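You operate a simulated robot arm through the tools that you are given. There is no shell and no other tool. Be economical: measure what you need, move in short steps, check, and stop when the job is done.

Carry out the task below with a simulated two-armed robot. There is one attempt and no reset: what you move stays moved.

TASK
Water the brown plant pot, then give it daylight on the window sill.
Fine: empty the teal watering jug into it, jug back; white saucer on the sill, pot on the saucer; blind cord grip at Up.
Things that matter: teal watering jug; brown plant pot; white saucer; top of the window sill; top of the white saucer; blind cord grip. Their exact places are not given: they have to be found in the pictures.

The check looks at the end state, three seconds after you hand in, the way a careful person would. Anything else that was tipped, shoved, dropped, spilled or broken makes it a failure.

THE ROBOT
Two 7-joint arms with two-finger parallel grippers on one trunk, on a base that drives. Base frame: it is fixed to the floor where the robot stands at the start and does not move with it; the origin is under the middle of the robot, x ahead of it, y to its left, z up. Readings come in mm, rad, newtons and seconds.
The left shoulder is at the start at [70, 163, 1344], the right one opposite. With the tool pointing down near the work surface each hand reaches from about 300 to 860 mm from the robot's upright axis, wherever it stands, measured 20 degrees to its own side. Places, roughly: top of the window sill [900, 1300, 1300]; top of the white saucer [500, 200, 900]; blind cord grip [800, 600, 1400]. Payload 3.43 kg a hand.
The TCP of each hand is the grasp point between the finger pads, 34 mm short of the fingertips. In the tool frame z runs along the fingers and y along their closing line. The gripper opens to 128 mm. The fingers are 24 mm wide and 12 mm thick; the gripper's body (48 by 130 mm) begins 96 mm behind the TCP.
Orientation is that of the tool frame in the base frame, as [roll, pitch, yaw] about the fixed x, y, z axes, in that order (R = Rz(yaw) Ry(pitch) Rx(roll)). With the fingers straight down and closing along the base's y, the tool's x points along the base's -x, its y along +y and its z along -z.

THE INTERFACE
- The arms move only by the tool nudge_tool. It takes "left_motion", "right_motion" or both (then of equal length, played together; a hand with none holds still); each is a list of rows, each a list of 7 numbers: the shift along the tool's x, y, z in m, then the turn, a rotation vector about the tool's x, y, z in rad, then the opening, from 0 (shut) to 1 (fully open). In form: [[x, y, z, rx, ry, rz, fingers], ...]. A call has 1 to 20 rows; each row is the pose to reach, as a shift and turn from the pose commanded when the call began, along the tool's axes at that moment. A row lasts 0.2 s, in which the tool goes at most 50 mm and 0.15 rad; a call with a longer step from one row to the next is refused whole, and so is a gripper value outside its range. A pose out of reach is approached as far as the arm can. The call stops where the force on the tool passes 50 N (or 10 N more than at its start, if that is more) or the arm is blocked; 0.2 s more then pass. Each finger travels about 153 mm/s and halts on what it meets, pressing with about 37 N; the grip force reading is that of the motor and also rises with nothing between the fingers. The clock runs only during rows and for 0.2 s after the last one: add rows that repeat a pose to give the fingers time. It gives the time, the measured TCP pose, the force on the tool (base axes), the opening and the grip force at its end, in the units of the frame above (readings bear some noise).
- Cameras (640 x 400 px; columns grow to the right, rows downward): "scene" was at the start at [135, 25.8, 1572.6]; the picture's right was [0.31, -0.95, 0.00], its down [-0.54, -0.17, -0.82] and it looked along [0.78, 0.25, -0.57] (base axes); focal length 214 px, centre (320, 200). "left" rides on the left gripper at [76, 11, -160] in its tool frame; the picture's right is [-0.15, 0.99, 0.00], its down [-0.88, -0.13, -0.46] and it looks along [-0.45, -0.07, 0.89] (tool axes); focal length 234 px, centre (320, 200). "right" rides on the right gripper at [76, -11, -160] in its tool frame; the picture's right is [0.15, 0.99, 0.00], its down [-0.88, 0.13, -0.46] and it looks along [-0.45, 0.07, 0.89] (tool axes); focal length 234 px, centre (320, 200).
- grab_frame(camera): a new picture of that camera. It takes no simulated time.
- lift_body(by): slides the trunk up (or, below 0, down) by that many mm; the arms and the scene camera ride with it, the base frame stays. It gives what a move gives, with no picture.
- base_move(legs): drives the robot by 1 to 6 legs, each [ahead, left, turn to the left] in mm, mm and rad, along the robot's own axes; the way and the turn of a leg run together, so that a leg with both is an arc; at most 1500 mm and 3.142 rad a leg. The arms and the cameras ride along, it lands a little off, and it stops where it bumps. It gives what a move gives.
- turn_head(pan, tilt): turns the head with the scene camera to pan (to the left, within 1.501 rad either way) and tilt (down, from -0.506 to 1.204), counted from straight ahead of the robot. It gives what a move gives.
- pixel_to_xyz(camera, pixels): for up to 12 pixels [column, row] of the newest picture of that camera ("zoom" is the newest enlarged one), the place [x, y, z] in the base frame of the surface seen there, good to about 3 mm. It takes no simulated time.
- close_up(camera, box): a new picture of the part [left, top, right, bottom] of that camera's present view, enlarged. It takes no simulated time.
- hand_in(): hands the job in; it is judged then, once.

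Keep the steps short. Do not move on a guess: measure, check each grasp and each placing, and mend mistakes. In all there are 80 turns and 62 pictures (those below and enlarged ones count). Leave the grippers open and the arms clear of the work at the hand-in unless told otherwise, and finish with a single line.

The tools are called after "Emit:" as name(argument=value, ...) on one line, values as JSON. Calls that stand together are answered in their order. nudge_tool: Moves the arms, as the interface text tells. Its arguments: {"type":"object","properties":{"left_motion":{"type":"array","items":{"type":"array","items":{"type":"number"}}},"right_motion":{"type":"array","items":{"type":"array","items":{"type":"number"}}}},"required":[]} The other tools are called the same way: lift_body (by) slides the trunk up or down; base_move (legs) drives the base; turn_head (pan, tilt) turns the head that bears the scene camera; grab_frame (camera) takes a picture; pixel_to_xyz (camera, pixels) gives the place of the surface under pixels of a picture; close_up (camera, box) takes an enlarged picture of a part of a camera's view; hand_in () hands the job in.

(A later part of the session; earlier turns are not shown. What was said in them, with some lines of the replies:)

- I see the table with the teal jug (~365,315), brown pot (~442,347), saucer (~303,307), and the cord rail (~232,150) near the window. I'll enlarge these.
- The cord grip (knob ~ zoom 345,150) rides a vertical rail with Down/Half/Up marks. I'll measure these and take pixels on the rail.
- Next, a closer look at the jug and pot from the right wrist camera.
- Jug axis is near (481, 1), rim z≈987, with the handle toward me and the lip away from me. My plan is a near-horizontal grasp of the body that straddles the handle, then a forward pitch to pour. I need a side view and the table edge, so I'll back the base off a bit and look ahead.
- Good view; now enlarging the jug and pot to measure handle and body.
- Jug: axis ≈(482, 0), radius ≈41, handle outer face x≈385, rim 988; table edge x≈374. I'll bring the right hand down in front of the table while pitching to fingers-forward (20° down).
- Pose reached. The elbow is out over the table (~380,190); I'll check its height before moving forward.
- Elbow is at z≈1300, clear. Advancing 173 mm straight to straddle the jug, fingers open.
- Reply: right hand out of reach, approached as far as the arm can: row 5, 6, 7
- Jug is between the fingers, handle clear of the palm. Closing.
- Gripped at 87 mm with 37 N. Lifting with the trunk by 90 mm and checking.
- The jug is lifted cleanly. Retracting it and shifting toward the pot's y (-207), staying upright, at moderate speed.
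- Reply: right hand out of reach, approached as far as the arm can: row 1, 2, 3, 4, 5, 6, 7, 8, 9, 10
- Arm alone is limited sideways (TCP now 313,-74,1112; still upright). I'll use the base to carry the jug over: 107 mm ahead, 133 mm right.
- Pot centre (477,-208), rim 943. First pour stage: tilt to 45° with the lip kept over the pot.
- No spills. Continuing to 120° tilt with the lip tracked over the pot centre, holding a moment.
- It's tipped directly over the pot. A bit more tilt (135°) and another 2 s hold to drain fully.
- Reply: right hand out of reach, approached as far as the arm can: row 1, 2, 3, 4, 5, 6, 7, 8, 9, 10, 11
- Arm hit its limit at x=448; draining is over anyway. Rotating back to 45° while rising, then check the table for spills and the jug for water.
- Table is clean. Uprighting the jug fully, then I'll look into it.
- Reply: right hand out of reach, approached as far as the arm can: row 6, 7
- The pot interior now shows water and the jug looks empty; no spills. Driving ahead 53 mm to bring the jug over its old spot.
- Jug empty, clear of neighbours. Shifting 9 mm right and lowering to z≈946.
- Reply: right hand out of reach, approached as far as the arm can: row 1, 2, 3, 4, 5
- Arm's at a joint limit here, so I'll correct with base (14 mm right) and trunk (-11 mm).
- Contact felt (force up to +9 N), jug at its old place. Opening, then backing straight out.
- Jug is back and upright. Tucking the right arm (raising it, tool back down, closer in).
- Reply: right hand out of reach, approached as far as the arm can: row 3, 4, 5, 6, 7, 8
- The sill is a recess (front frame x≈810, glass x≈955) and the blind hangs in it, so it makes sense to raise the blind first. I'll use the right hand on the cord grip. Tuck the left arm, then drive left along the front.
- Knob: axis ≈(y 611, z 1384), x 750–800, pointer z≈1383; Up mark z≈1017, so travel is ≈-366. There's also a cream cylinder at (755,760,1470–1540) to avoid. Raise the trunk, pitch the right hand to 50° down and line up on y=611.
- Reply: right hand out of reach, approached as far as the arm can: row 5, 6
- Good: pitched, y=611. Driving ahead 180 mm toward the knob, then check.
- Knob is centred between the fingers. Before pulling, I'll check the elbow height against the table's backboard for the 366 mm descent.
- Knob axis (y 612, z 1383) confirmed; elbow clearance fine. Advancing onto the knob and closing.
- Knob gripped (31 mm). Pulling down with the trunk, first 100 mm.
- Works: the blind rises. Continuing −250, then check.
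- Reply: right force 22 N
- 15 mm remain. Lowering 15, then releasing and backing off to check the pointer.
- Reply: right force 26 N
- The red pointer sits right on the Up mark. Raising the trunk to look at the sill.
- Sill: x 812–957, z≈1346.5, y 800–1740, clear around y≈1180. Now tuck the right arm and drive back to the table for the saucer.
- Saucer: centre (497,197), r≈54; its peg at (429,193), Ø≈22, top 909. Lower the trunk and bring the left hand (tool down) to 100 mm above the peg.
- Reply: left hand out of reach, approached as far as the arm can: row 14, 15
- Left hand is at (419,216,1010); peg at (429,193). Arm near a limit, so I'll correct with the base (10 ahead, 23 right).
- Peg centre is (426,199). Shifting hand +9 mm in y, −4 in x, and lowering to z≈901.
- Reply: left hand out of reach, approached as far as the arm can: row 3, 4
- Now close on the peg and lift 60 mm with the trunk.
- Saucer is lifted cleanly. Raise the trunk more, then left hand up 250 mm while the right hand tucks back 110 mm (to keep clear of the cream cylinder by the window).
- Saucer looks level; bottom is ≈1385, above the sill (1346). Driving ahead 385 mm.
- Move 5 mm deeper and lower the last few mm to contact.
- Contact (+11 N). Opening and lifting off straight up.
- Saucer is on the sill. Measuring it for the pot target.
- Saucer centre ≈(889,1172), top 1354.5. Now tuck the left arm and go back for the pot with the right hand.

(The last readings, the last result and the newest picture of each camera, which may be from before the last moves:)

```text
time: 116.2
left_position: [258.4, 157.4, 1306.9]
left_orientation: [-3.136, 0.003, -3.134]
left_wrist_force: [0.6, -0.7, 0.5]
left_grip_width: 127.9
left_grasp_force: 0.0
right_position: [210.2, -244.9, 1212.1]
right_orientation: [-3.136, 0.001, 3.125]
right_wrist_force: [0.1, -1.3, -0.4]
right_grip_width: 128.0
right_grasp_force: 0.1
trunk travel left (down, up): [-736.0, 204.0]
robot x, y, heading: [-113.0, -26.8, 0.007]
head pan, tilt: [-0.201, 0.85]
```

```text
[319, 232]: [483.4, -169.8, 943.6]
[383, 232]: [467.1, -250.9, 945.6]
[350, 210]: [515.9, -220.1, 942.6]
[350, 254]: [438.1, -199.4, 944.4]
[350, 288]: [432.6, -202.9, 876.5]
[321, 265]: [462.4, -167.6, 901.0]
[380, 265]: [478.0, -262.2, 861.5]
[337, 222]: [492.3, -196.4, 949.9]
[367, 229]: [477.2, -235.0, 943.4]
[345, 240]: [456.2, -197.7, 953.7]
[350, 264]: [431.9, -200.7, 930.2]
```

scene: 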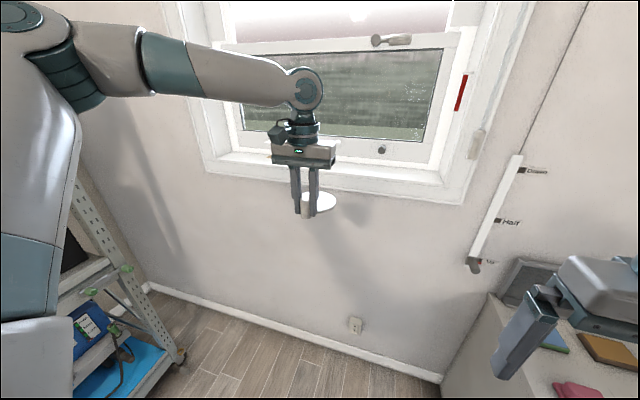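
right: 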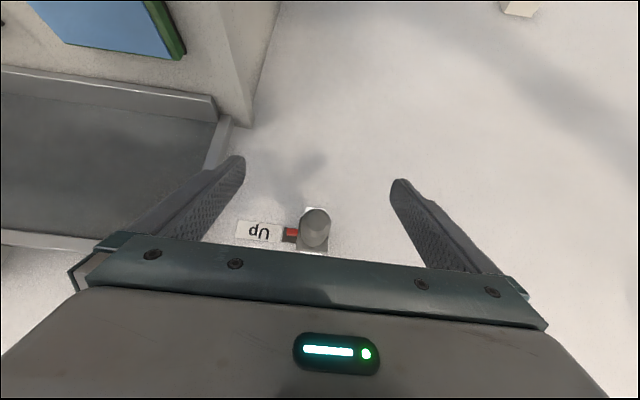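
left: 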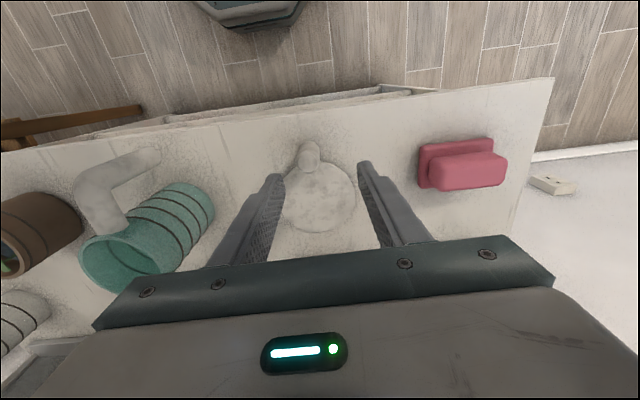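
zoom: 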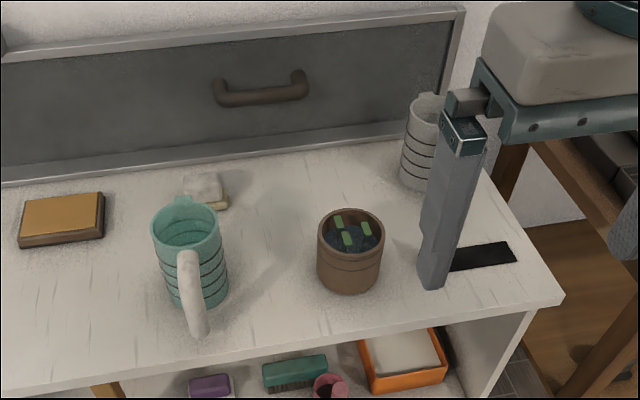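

Pot centre (476,-210), outer radius ≈44, rim 944. Moving right hand above it at z 1040.

Emit:
nudge_tool(right_motion=[[-0.0332, 0.005, 0.0215, 0, 0, 0, 1], [-0.0664, 0.01, 0.043, 0, 0, 0, 1], [-0.0995, 0.015, 0.0645, 0, 0, 0, 1], [-0.1327, 0.02, 0.086, 0, 0, 0, 1], [-0.1659, 0.0249, 0.1075, 0, 0, 0, 1], [-0.1991, 0.0299, 0.129, 0, 0, 0, 1], [-0.2322, 0.0349, 0.1505, 0, 0, 0, 1], [-0.2654, 0.0399, 0.172, 0, 0, 0, 1], [-0.2654, 0.0399, 0.172, 0, 0, 0, 1]])

Emit:
grab_frame(camera="right")

```text
time: 118.2
left_position: [258.9, 156.0, 1307.8]
left_orientation: [-3.14, 0.004, -3.135]
left_wrist_force: [0.0, 0.5, 0.4]
left_grip_width: 128.0
left_grasp_force: 0.1
right_position: [477.6, -210.2, 1040.9]
right_orientation: [-3.134, 0.003, 3.125]
right_wrist_force: [-0.2, -0.6, 0.0]
right_grip_width: 128.2
right_grasp_force: 0.1
trunk travel left (down, up): [-736.0, 204.0]
robot x, y, heading: [-114.8, -36.3, 0.003]
head pan, tilt: [-0.201, 0.85]
```

```text
11 pictures are left
```

right: 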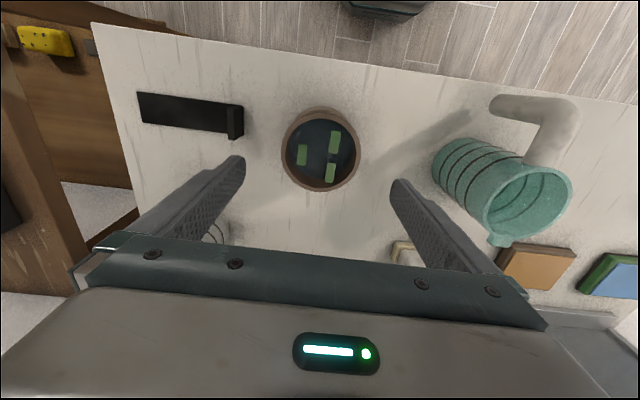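

Centred. Lowering to z≈922 around the pot.

Emit:
nudge_tool(right_motion=[[0, 0, 0.025, 0, 0, 0, 1], [0, 0, 0.05, 0, 0, 0, 1], [0, 0, 0.075, 0, 0, 0, 1], [0, 0, 0.1, 0, 0, 0, 1], [0, 0, 0.119, 0, 0, 0, 1], [0, 0, 0.119, 0, 0, 0, 1]])

Emit:
nudge_tool(right_motion=[[0, 0, 0, 0, 0, 0, 0.8], [0, 0, 0, 0, 0, 0, 0.65], [0, 0, 0, 0, 0, 0, 0.4], [0, 0, 0, 0, 0, 0, 0.3], [0, 0, 0, 0, 0, 0, 0.3]])

```text
time: 119.6
left_position: [258.2, 158.1, 1306.0]
left_orientation: [-3.137, 0.004, -3.136]
left_wrist_force: [0.0, 0.3, -0.4]
left_grip_width: 128.2
left_grasp_force: 0.1
right_position: [477.2, -209.9, 923.4]
right_orientation: [-3.133, 0.003, 3.127]
right_wrist_force: [0.1, 0.2, 1.1]
right_grip_width: 127.8
right_grasp_force: 0.1
trunk travel left (down, up): [-736.0, 204.0]
robot x, y, heading: [-111.7, -36.9, 0.001]
head pan, tilt: [-0.201, 0.85]
```

```text
time: 120.8
left_position: [258.6, 156.8, 1307.0]
left_orientation: [-3.137, 0.004, -3.135]
left_wrist_force: [-0.7, -0.2, -0.4]
left_grip_width: 128.0
left_grasp_force: 0.0
right_position: [478.5, -210.2, 923.3]
right_orientation: [-3.136, 0.003, 3.124]
right_wrist_force: [1.1, -1.4, 2.5]
right_grip_width: 92.0
right_grasp_force: 37.0
trunk travel left (down, up): [-736.0, 204.0]
robot x, y, heading: [-115.1, -35.8, 0.007]
head pan, tilt: [-0.201, 0.85]
```

Gripped at 92 mm, 37 N. Lifting with trunk and checking.

Emit:
lift_body(by=195)

Emit:
close_up(camera="scene", box=[200, 100, 520, 300])

```text
time: 122.9
left_position: [258.6, 156.9, 1502.0]
left_orientation: [-3.135, 0.003, -3.135]
left_wrist_force: [-0.9, -0.1, -0.6]
left_grip_width: 128.0
left_grasp_force: 0.0
right_position: [478.2, -211.0, 1118.0]
right_orientation: [-3.136, 0.002, 3.126]
right_wrist_force: [0.2, 0.1, -2.9]
right_grip_width: 91.9
right_grasp_force: 37.2
trunk travel left (down, up): [-931.0, 9.0]
robot x, y, heading: [-118.0, -35.8, 0.004]
head pan, tilt: [-0.201, 0.85]
```

```text
2.00 times, centred on (360, 200) of scene
```

zoom: 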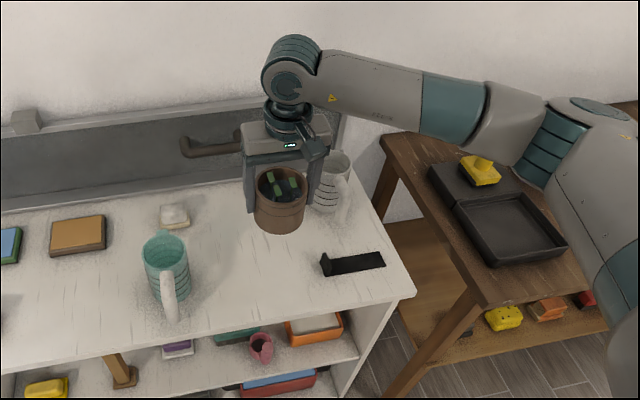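

Pot lifted level. Raising it 360 mm (to clear the saucer's peg, top 1400), then driving to the window.

Emit:
nudge_tool(right_motion=[[0, 0, -0.02, 0, 0, 0, 0.3], [0, 0, -0.05, 0, 0, 0, 0.3], [0, 0, -0.08, 0, 0, 0, 0.3], [0, 0, -0.11, 0, 0, 0, 0.3], [0, 0, -0.14, 0, 0, 0, 0.3], [0, 0, -0.17, 0, 0, 0, 0.3], [0, 0, -0.2, 0, 0, 0, 0.3], [0, 0, -0.23, 0, 0, 0, 0.3], [0, 0, -0.26, 0, 0, 0, 0.3], [0, 0, -0.29, 0, 0, 0, 0.3], [0, 0, -0.32, 0, 0, 0, 0.3], [0, 0, -0.345, 0, 0, 0, 0.3], [0, 0, -0.36, 0, 0, 0, 0.3]])

Emit:
base_move(legs=[[-20, 0, 0], [0, 700, 0], [0, 683, 0]])

Emit:
turn_head(pan=-0.2, tilt=0.5)

Emit:
grab_frame(camera="scene")

```text
time: 125.7
left_position: [257.5, 158.0, 1502.1]
left_orientation: [-3.135, 0.004, -3.136]
left_wrist_force: [0.1, 0.2, 0.4]
left_grip_width: 128.0
left_grasp_force: 0.0
right_position: [476.0, -206.8, 1478.0]
right_orientation: [-3.134, 0.001, 3.125]
right_wrist_force: [0.2, 0.5, -3.4]
right_grip_width: 92.2
right_grasp_force: 37.0
trunk travel left (down, up): [-931.0, 9.0]
robot x, y, heading: [-117.1, -32.5, 0.005]
head pan, tilt: [-0.201, 0.85]
```

```text
time: 133.3
left_position: [218.9, 1529.9, 1501.1]
left_orientation: [-3.137, 0.003, -3.134]
left_wrist_force: [-0.2, -0.3, 0.2]
left_grip_width: 127.9
left_grasp_force: 0.1
right_position: [436.8, 1166.1, 1478.5]
right_orientation: [-3.136, 0.002, 3.125]
right_wrist_force: [-0.9, -0.4, -3.1]
right_grip_width: 91.9
right_grasp_force: 36.9
trunk travel left (down, up): [-931.0, 9.0]
robot x, y, heading: [-156.2, 1339.8, 0.007]
head pan, tilt: [-0.201, 0.85]
```

```text
time: 134.1
left_position: [219.5, 1531.9, 1502.2]
left_orientation: [-3.136, 0.005, -3.135]
left_wrist_force: [1.0, 0.3, 0.1]
left_grip_width: 128.1
left_grasp_force: 0.0
right_position: [437.3, 1168.7, 1478.2]
right_orientation: [-3.134, 0.0, 3.126]
right_wrist_force: [-0.5, 0.5, -2.7]
right_grip_width: 92.1
right_grasp_force: 36.8
trunk travel left (down, up): [-931.0, 9.0]
robot x, y, heading: [-156.0, 1339.4, 0.007]
head pan, tilt: [-0.201, 0.499]
```

```text
9 pictures are left
```

scene: 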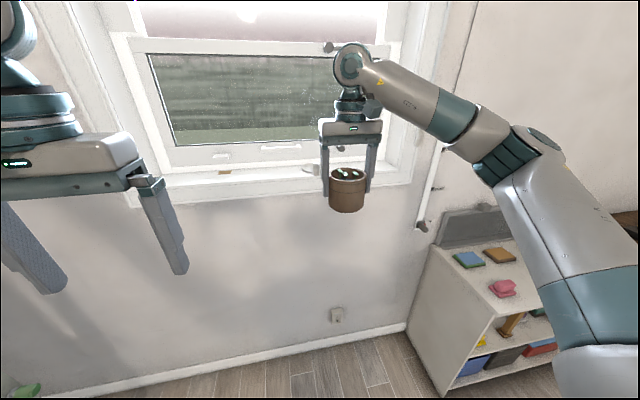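

Before driving ahead I check where the right elbow and forearm would go relative to the wall and cream cylinder.

Emit:
pixel_to_xyz(camera="scene", pixels=[[545, 140], [520, 165], [480, 175], [440, 110], [400, 80], [352, 62], [510, 130], [590, 260], [540, 215]])

```text
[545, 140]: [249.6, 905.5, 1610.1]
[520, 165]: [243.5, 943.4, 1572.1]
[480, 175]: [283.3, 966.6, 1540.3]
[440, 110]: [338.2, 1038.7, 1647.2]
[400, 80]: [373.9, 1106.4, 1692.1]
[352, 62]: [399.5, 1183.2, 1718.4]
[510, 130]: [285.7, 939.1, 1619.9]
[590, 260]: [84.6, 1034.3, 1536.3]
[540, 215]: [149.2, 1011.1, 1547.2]
```

Clearances OK (elbow ends ≈x 760, y≥880). Driving ahead 400 mm, then a check.

Emit:
base_move(legs=[[400, 3, -0.007]])

Emit:
turn_head(pan=-0.3, tilt=0.45)

Emit:
grab_frame(camera="scene")

```text
time: 136.6
left_position: [609.8, 1526.6, 1502.1]
left_orientation: [-3.139, 0.006, 3.128]
left_wrist_force: [-0.3, 0.1, 0.3]
left_grip_width: 127.8
left_grasp_force: 0.1
right_position: [821.7, 1157.9, 1478.9]
right_orientation: [-3.134, 0.006, 3.106]
right_wrist_force: [-0.1, 0.2, -3.4]
right_grip_width: 92.0
right_grasp_force: 36.8
trunk travel left (down, up): [-931.0, 9.0]
robot x, y, heading: [235.0, 1341.4, -0.014]
head pan, tilt: [-0.201, 0.499]
```

```text
time: 137.2
left_position: [612.8, 1525.1, 1502.9]
left_orientation: [-3.138, 0.006, 3.127]
left_wrist_force: [0.9, -0.5, -0.3]
left_grip_width: 128.1
left_grasp_force: 0.0
right_position: [822.7, 1158.9, 1478.1]
right_orientation: [-3.135, 0.004, 3.108]
right_wrist_force: [-0.2, 0.2, -2.6]
right_grip_width: 92.1
right_grasp_force: 36.8
trunk travel left (down, up): [-931.0, 9.0]
robot x, y, heading: [233.6, 1344.3, -0.012]
head pan, tilt: [-0.3, 0.45]
```

```text
8 pictures are left
```

scene: 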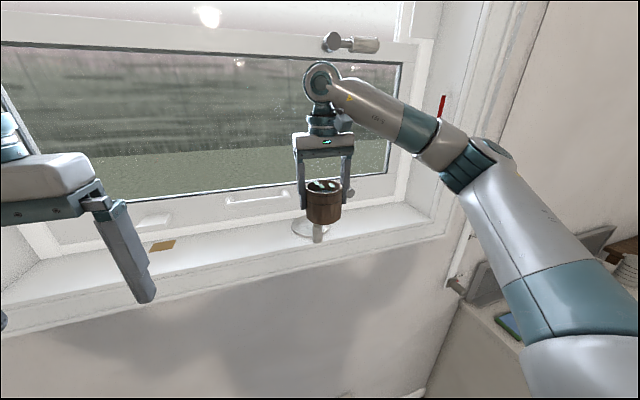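

TCP (823,1159); saucer target (886,1172). Arm shift +63 x, +13 y at constant height.

Emit:
nudge_tool(right_motion=[[-0.0156, 0.004, 0, 0, 0, 0, 0.3], [-0.0312, 0.008, 0, 0, 0, 0, 0.3], [-0.0469, 0.012, 0, 0, 0, 0, 0.3], [-0.0625, 0.0151, 0, 0, 0, 0, 0.3], [-0.0625, 0.0151, 0, 0, 0, 0, 0.3]])

Emit:
close_up(camera="scene", box=[250, 140, 410, 240])

Emit:
pixel_to_xyz(camera="zoom", pixels=[[270, 340], [285, 350], [200, 345], [180, 355], [320, 330], [270, 380], [215, 335]])

```text
time: 138.4
left_position: [613.1, 1524.5, 1502.7]
left_orientation: [-3.138, 0.004, 3.129]
left_wrist_force: [-0.3, 0.7, -0.6]
left_grip_width: 128.1
left_grasp_force: 0.1
right_position: [886.1, 1170.9, 1479.3]
right_orientation: [-3.135, 0.002, 3.105]
right_wrist_force: [-0.7, -1.3, -3.1]
right_grip_width: 92.0
right_grasp_force: 36.6
trunk travel left (down, up): [-931.0, 9.0]
robot x, y, heading: [234.8, 1340.6, -0.015]
head pan, tilt: [-0.3, 0.45]
```

```text
4.00 times, centred on (330, 190) of scene
```

zoom: 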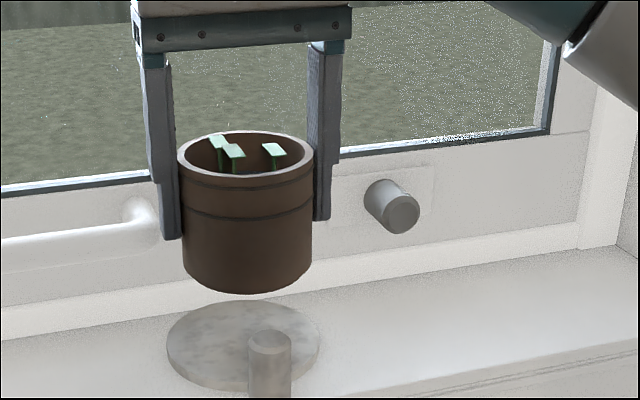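

```text
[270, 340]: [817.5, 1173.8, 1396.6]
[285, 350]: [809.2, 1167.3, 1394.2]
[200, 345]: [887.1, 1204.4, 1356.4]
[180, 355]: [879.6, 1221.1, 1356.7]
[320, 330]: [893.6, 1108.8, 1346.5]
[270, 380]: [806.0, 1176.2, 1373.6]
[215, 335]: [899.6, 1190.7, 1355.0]
```

Emit:
pixel_to_xyz(camera="zoom", pixels=[[140, 210], [148, 225], [60, 245], [169, 350], [317, 345], [245, 303]])

```text
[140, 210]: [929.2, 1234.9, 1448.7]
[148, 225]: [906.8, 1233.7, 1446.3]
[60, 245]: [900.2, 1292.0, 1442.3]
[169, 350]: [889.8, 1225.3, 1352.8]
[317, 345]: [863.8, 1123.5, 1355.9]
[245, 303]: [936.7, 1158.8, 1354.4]
```

The sash handle (front x≈900, y≥1232, z≈1445) is close to the left finger. I'll rotate the hand 0.3 rad so that finger swings away from the sash, then lower to 1422.

Emit:
nudge_tool(right_motion=[[0.0, 0, 0, 0, 0, -0.1, 0.3], [0.0, 0, 0, 0, 0, -0.2, 0.3], [0.0, 0, 0, 0, 0, -0.3, 0.3], [0.0, 0, 0.015, 0, 0, -0.3, 0.3], [0.0, 0, 0.03, 0, 0, -0.3, 0.3], [0.0, 0, 0.045, 0, 0, -0.3, 0.3], [0.0, 0, 0.055, 0, 0, -0.3, 0.3], [0.0, 0, 0.055, 0, 0, -0.3, 0.3]])

Emit:
close_up(camera="scene", box=[250, 140, 410, 240])

```text
time: 140.2
left_position: [614.1, 1525.6, 1502.0]
left_orientation: [-3.135, 0.003, 3.127]
left_wrist_force: [0.1, 0.8, -1.2]
left_grip_width: 127.9
left_grasp_force: 0.1
right_position: [887.0, 1171.0, 1421.9]
right_orientation: [-3.135, 0.0, -2.878]
right_wrist_force: [0.3, 0.0, -2.8]
right_grip_width: 91.7
right_grasp_force: 37.8
trunk travel left (down, up): [-931.0, 9.0]
robot x, y, heading: [233.5, 1340.7, -0.014]
head pan, tilt: [-0.3, 0.45]
```

```text
4.00 times, centred on (330, 190) of scene
```

zoom: 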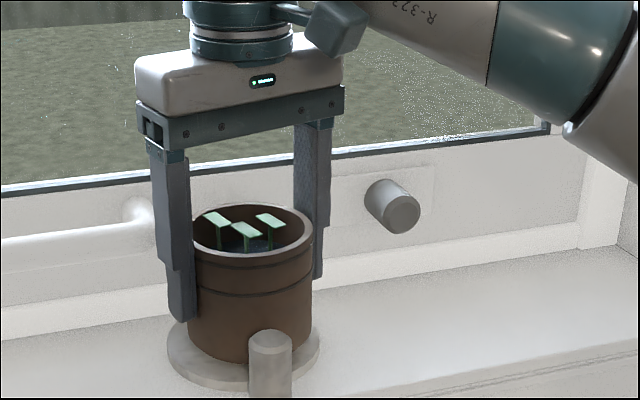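

Pot centred over the saucer, fingers clear of the handle. Lowering the last ~5 mm.

Emit:
nudge_tool(right_motion=[[0.0, 0, 0.002, 0, 0, 0, 0.3], [0.0, 0, 0.004, 0, 0, 0, 0.3], [0.0, 0, 0.005, 0, 0, 0, 0.3], [0.0, 0, 0.005, 0, 0, 0, 0.3]])

```text
time: 141.2
left_position: [612.4, 1525.6, 1501.8]
left_orientation: [-3.139, 0.004, 3.126]
left_wrist_force: [-0.5, -0.2, 0.0]
left_grip_width: 127.9
left_grasp_force: 0.1
right_position: [887.4, 1171.1, 1417.4]
right_orientation: [-3.135, 0.0, -2.878]
right_wrist_force: [1.4, -0.5, 4.2]
right_grip_width: 92.0
right_grasp_force: 36.8
trunk travel left (down, up): [-931.0, 9.0]
robot x, y, heading: [234.4, 1342.1, -0.01]
head pan, tilt: [-0.3, 0.45]
```

Contact reached (−3 → +4 N). Opening to ~110 mm and rising straight up.

Emit:
nudge_tool(right_motion=[[0, 0, 0, 0, 0, 0, 0.75], [0, 0, 0, 0, 0, 0, 0.82], [0, 0, 0, 0, 0, 0, 0.85], [0, 0, 0, 0, 0, 0, 0.85], [0, 0, -0.015, 0, 0, 0, 0.85], [0, 0, -0.04, 0, 0, 0, 0.85], [0, 0, -0.07, 0, 0, 0, 0.85], [0, 0, -0.1, 0, 0, 0, 0.85]])

Emit:
close_up(camera="scene", box=[250, 140, 410, 240])

```text
time: 143.0
left_position: [611.8, 1527.4, 1502.3]
left_orientation: [-3.136, 0.006, 3.126]
left_wrist_force: [1.0, -0.2, -0.6]
left_grip_width: 128.0
left_grasp_force: 0.0
right_position: [886.4, 1170.0, 1517.2]
right_orientation: [-3.133, 0.0, -2.877]
right_wrist_force: [-0.3, 0.3, 0.7]
right_grip_width: 109.0
right_grasp_force: 0.0
trunk travel left (down, up): [-931.0, 9.0]
robot x, y, heading: [233.2, 1341.2, -0.013]
head pan, tilt: [-0.3, 0.45]
```

```text
4.00 times, centred on (330, 190) of scene
```

zoom: 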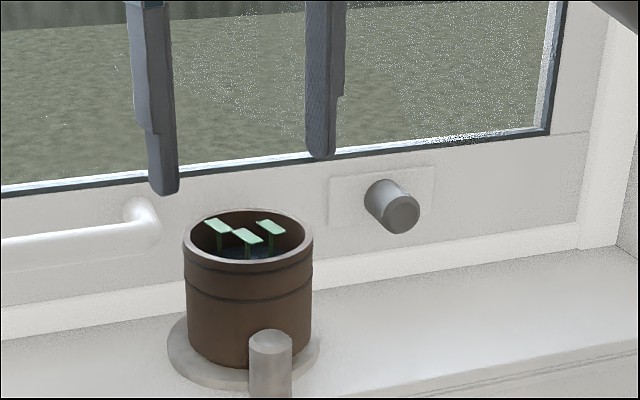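

Pot stands on the saucer. Backing away, opening the gripper fully, and taking a last look.

Emit:
base_move(legs=[[-400, 0, 0]])

Emit:
nudge_tool(right_motion=[[0, 0, 0, 0, 0, 0, 1], [0, 0, 0, 0, 0, 0, 1]])

Emit:
turn_head(pan=-0.45, tilt=0.45)

Emit:
grab_frame(camera="scene")

```text
time: 145.5
left_position: [219.4, 1532.4, 1501.0]
left_orientation: [-3.135, 0.002, 3.138]
left_wrist_force: [0.5, 0.5, -0.5]
left_grip_width: 128.2
left_grasp_force: 0.2
right_position: [497.8, 1179.2, 1515.4]
right_orientation: [-3.135, -0.002, -2.869]
right_wrist_force: [-0.2, 0.8, 0.2]
right_grip_width: 108.9
right_grasp_force: 0.1
trunk travel left (down, up): [-931.0, 9.0]
robot x, y, heading: [-160.2, 1348.9, -0.013]
head pan, tilt: [-0.3, 0.45]
```

```text
time: 146.1
left_position: [218.3, 1533.1, 1501.7]
left_orientation: [-3.138, 0.002, 3.139]
left_wrist_force: [1.1, 0.0, 0.0]
left_grip_width: 128.0
left_grasp_force: 0.1
right_position: [496.8, 1178.8, 1515.9]
right_orientation: [-3.135, -0.003, -2.873]
right_wrist_force: [0.4, -0.4, 0.1]
right_grip_width: 128.1
right_grasp_force: 0.2
trunk travel left (down, up): [-931.0, 9.0]
robot x, y, heading: [-160.1, 1347.4, -0.003]
head pan, tilt: [-0.3, 0.45]
```

```text
time: 146.8
left_position: [217.1, 1532.6, 1501.4]
left_orientation: [-3.136, 0.002, 3.137]
left_wrist_force: [0.3, -0.4, -0.5]
left_grip_width: 127.9
left_grasp_force: 0.1
right_position: [495.0, 1178.0, 1516.8]
right_orientation: [-3.136, 0.0, -2.87]
right_wrist_force: [0.6, 0.9, -0.4]
right_grip_width: 128.0
right_grasp_force: 0.0
trunk travel left (down, up): [-931.0, 9.0]
robot x, y, heading: [-161.2, 1349.2, -0.006]
head pan, tilt: [-0.45, 0.45]
```

```text
4 pictures are left
```

scene: 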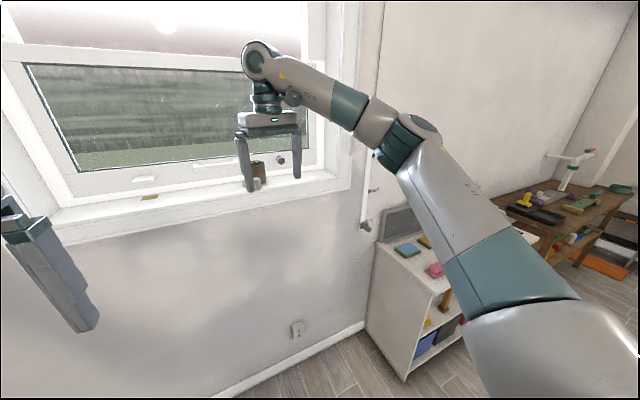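

Emit:
close_up(camera="scene", box=[330, 190, 410, 240])

Emit:
close_up(camera="scene", box=[220, 130, 316, 190])

```text
8.00 times, centred on (370, 215) of scene
```

zoom: 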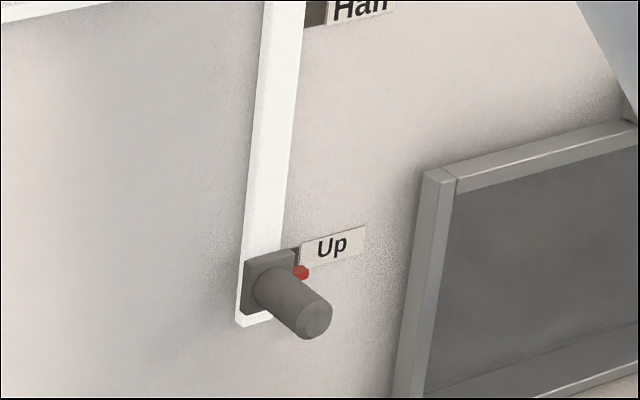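

```text
6.67 times, centred on (268, 160) of scene
```

zoom: 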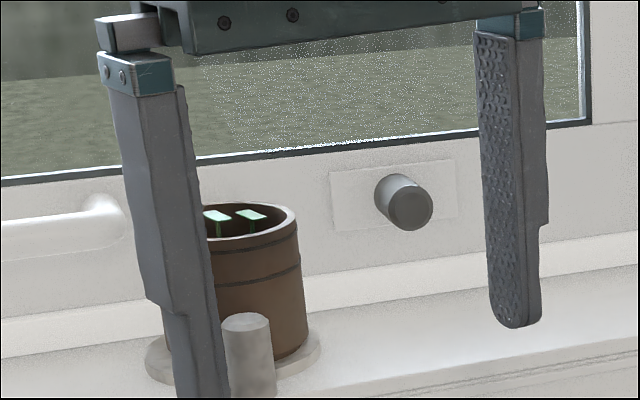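

Emit:
pixel_to_xyz(camera="scene", pixels=[[367.5, 224], [367.2, 221.3], [371, 221]])

```text
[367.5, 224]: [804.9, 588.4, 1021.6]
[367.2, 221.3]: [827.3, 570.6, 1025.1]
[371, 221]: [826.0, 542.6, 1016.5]
```

The pointer is at z≈1021 and the Up mark at ≈1018, so the cord grip is on the mark. The pot stands on the saucer on the sill, the jug is back in its place, and nothing was spilled.

Emit:
hand_in()

```text
The job is handed in.
```

Handed in: pot watered and standing on the white saucer on the sill, empty teal jug back in its place, blind cord grip at Up, no spills seen.
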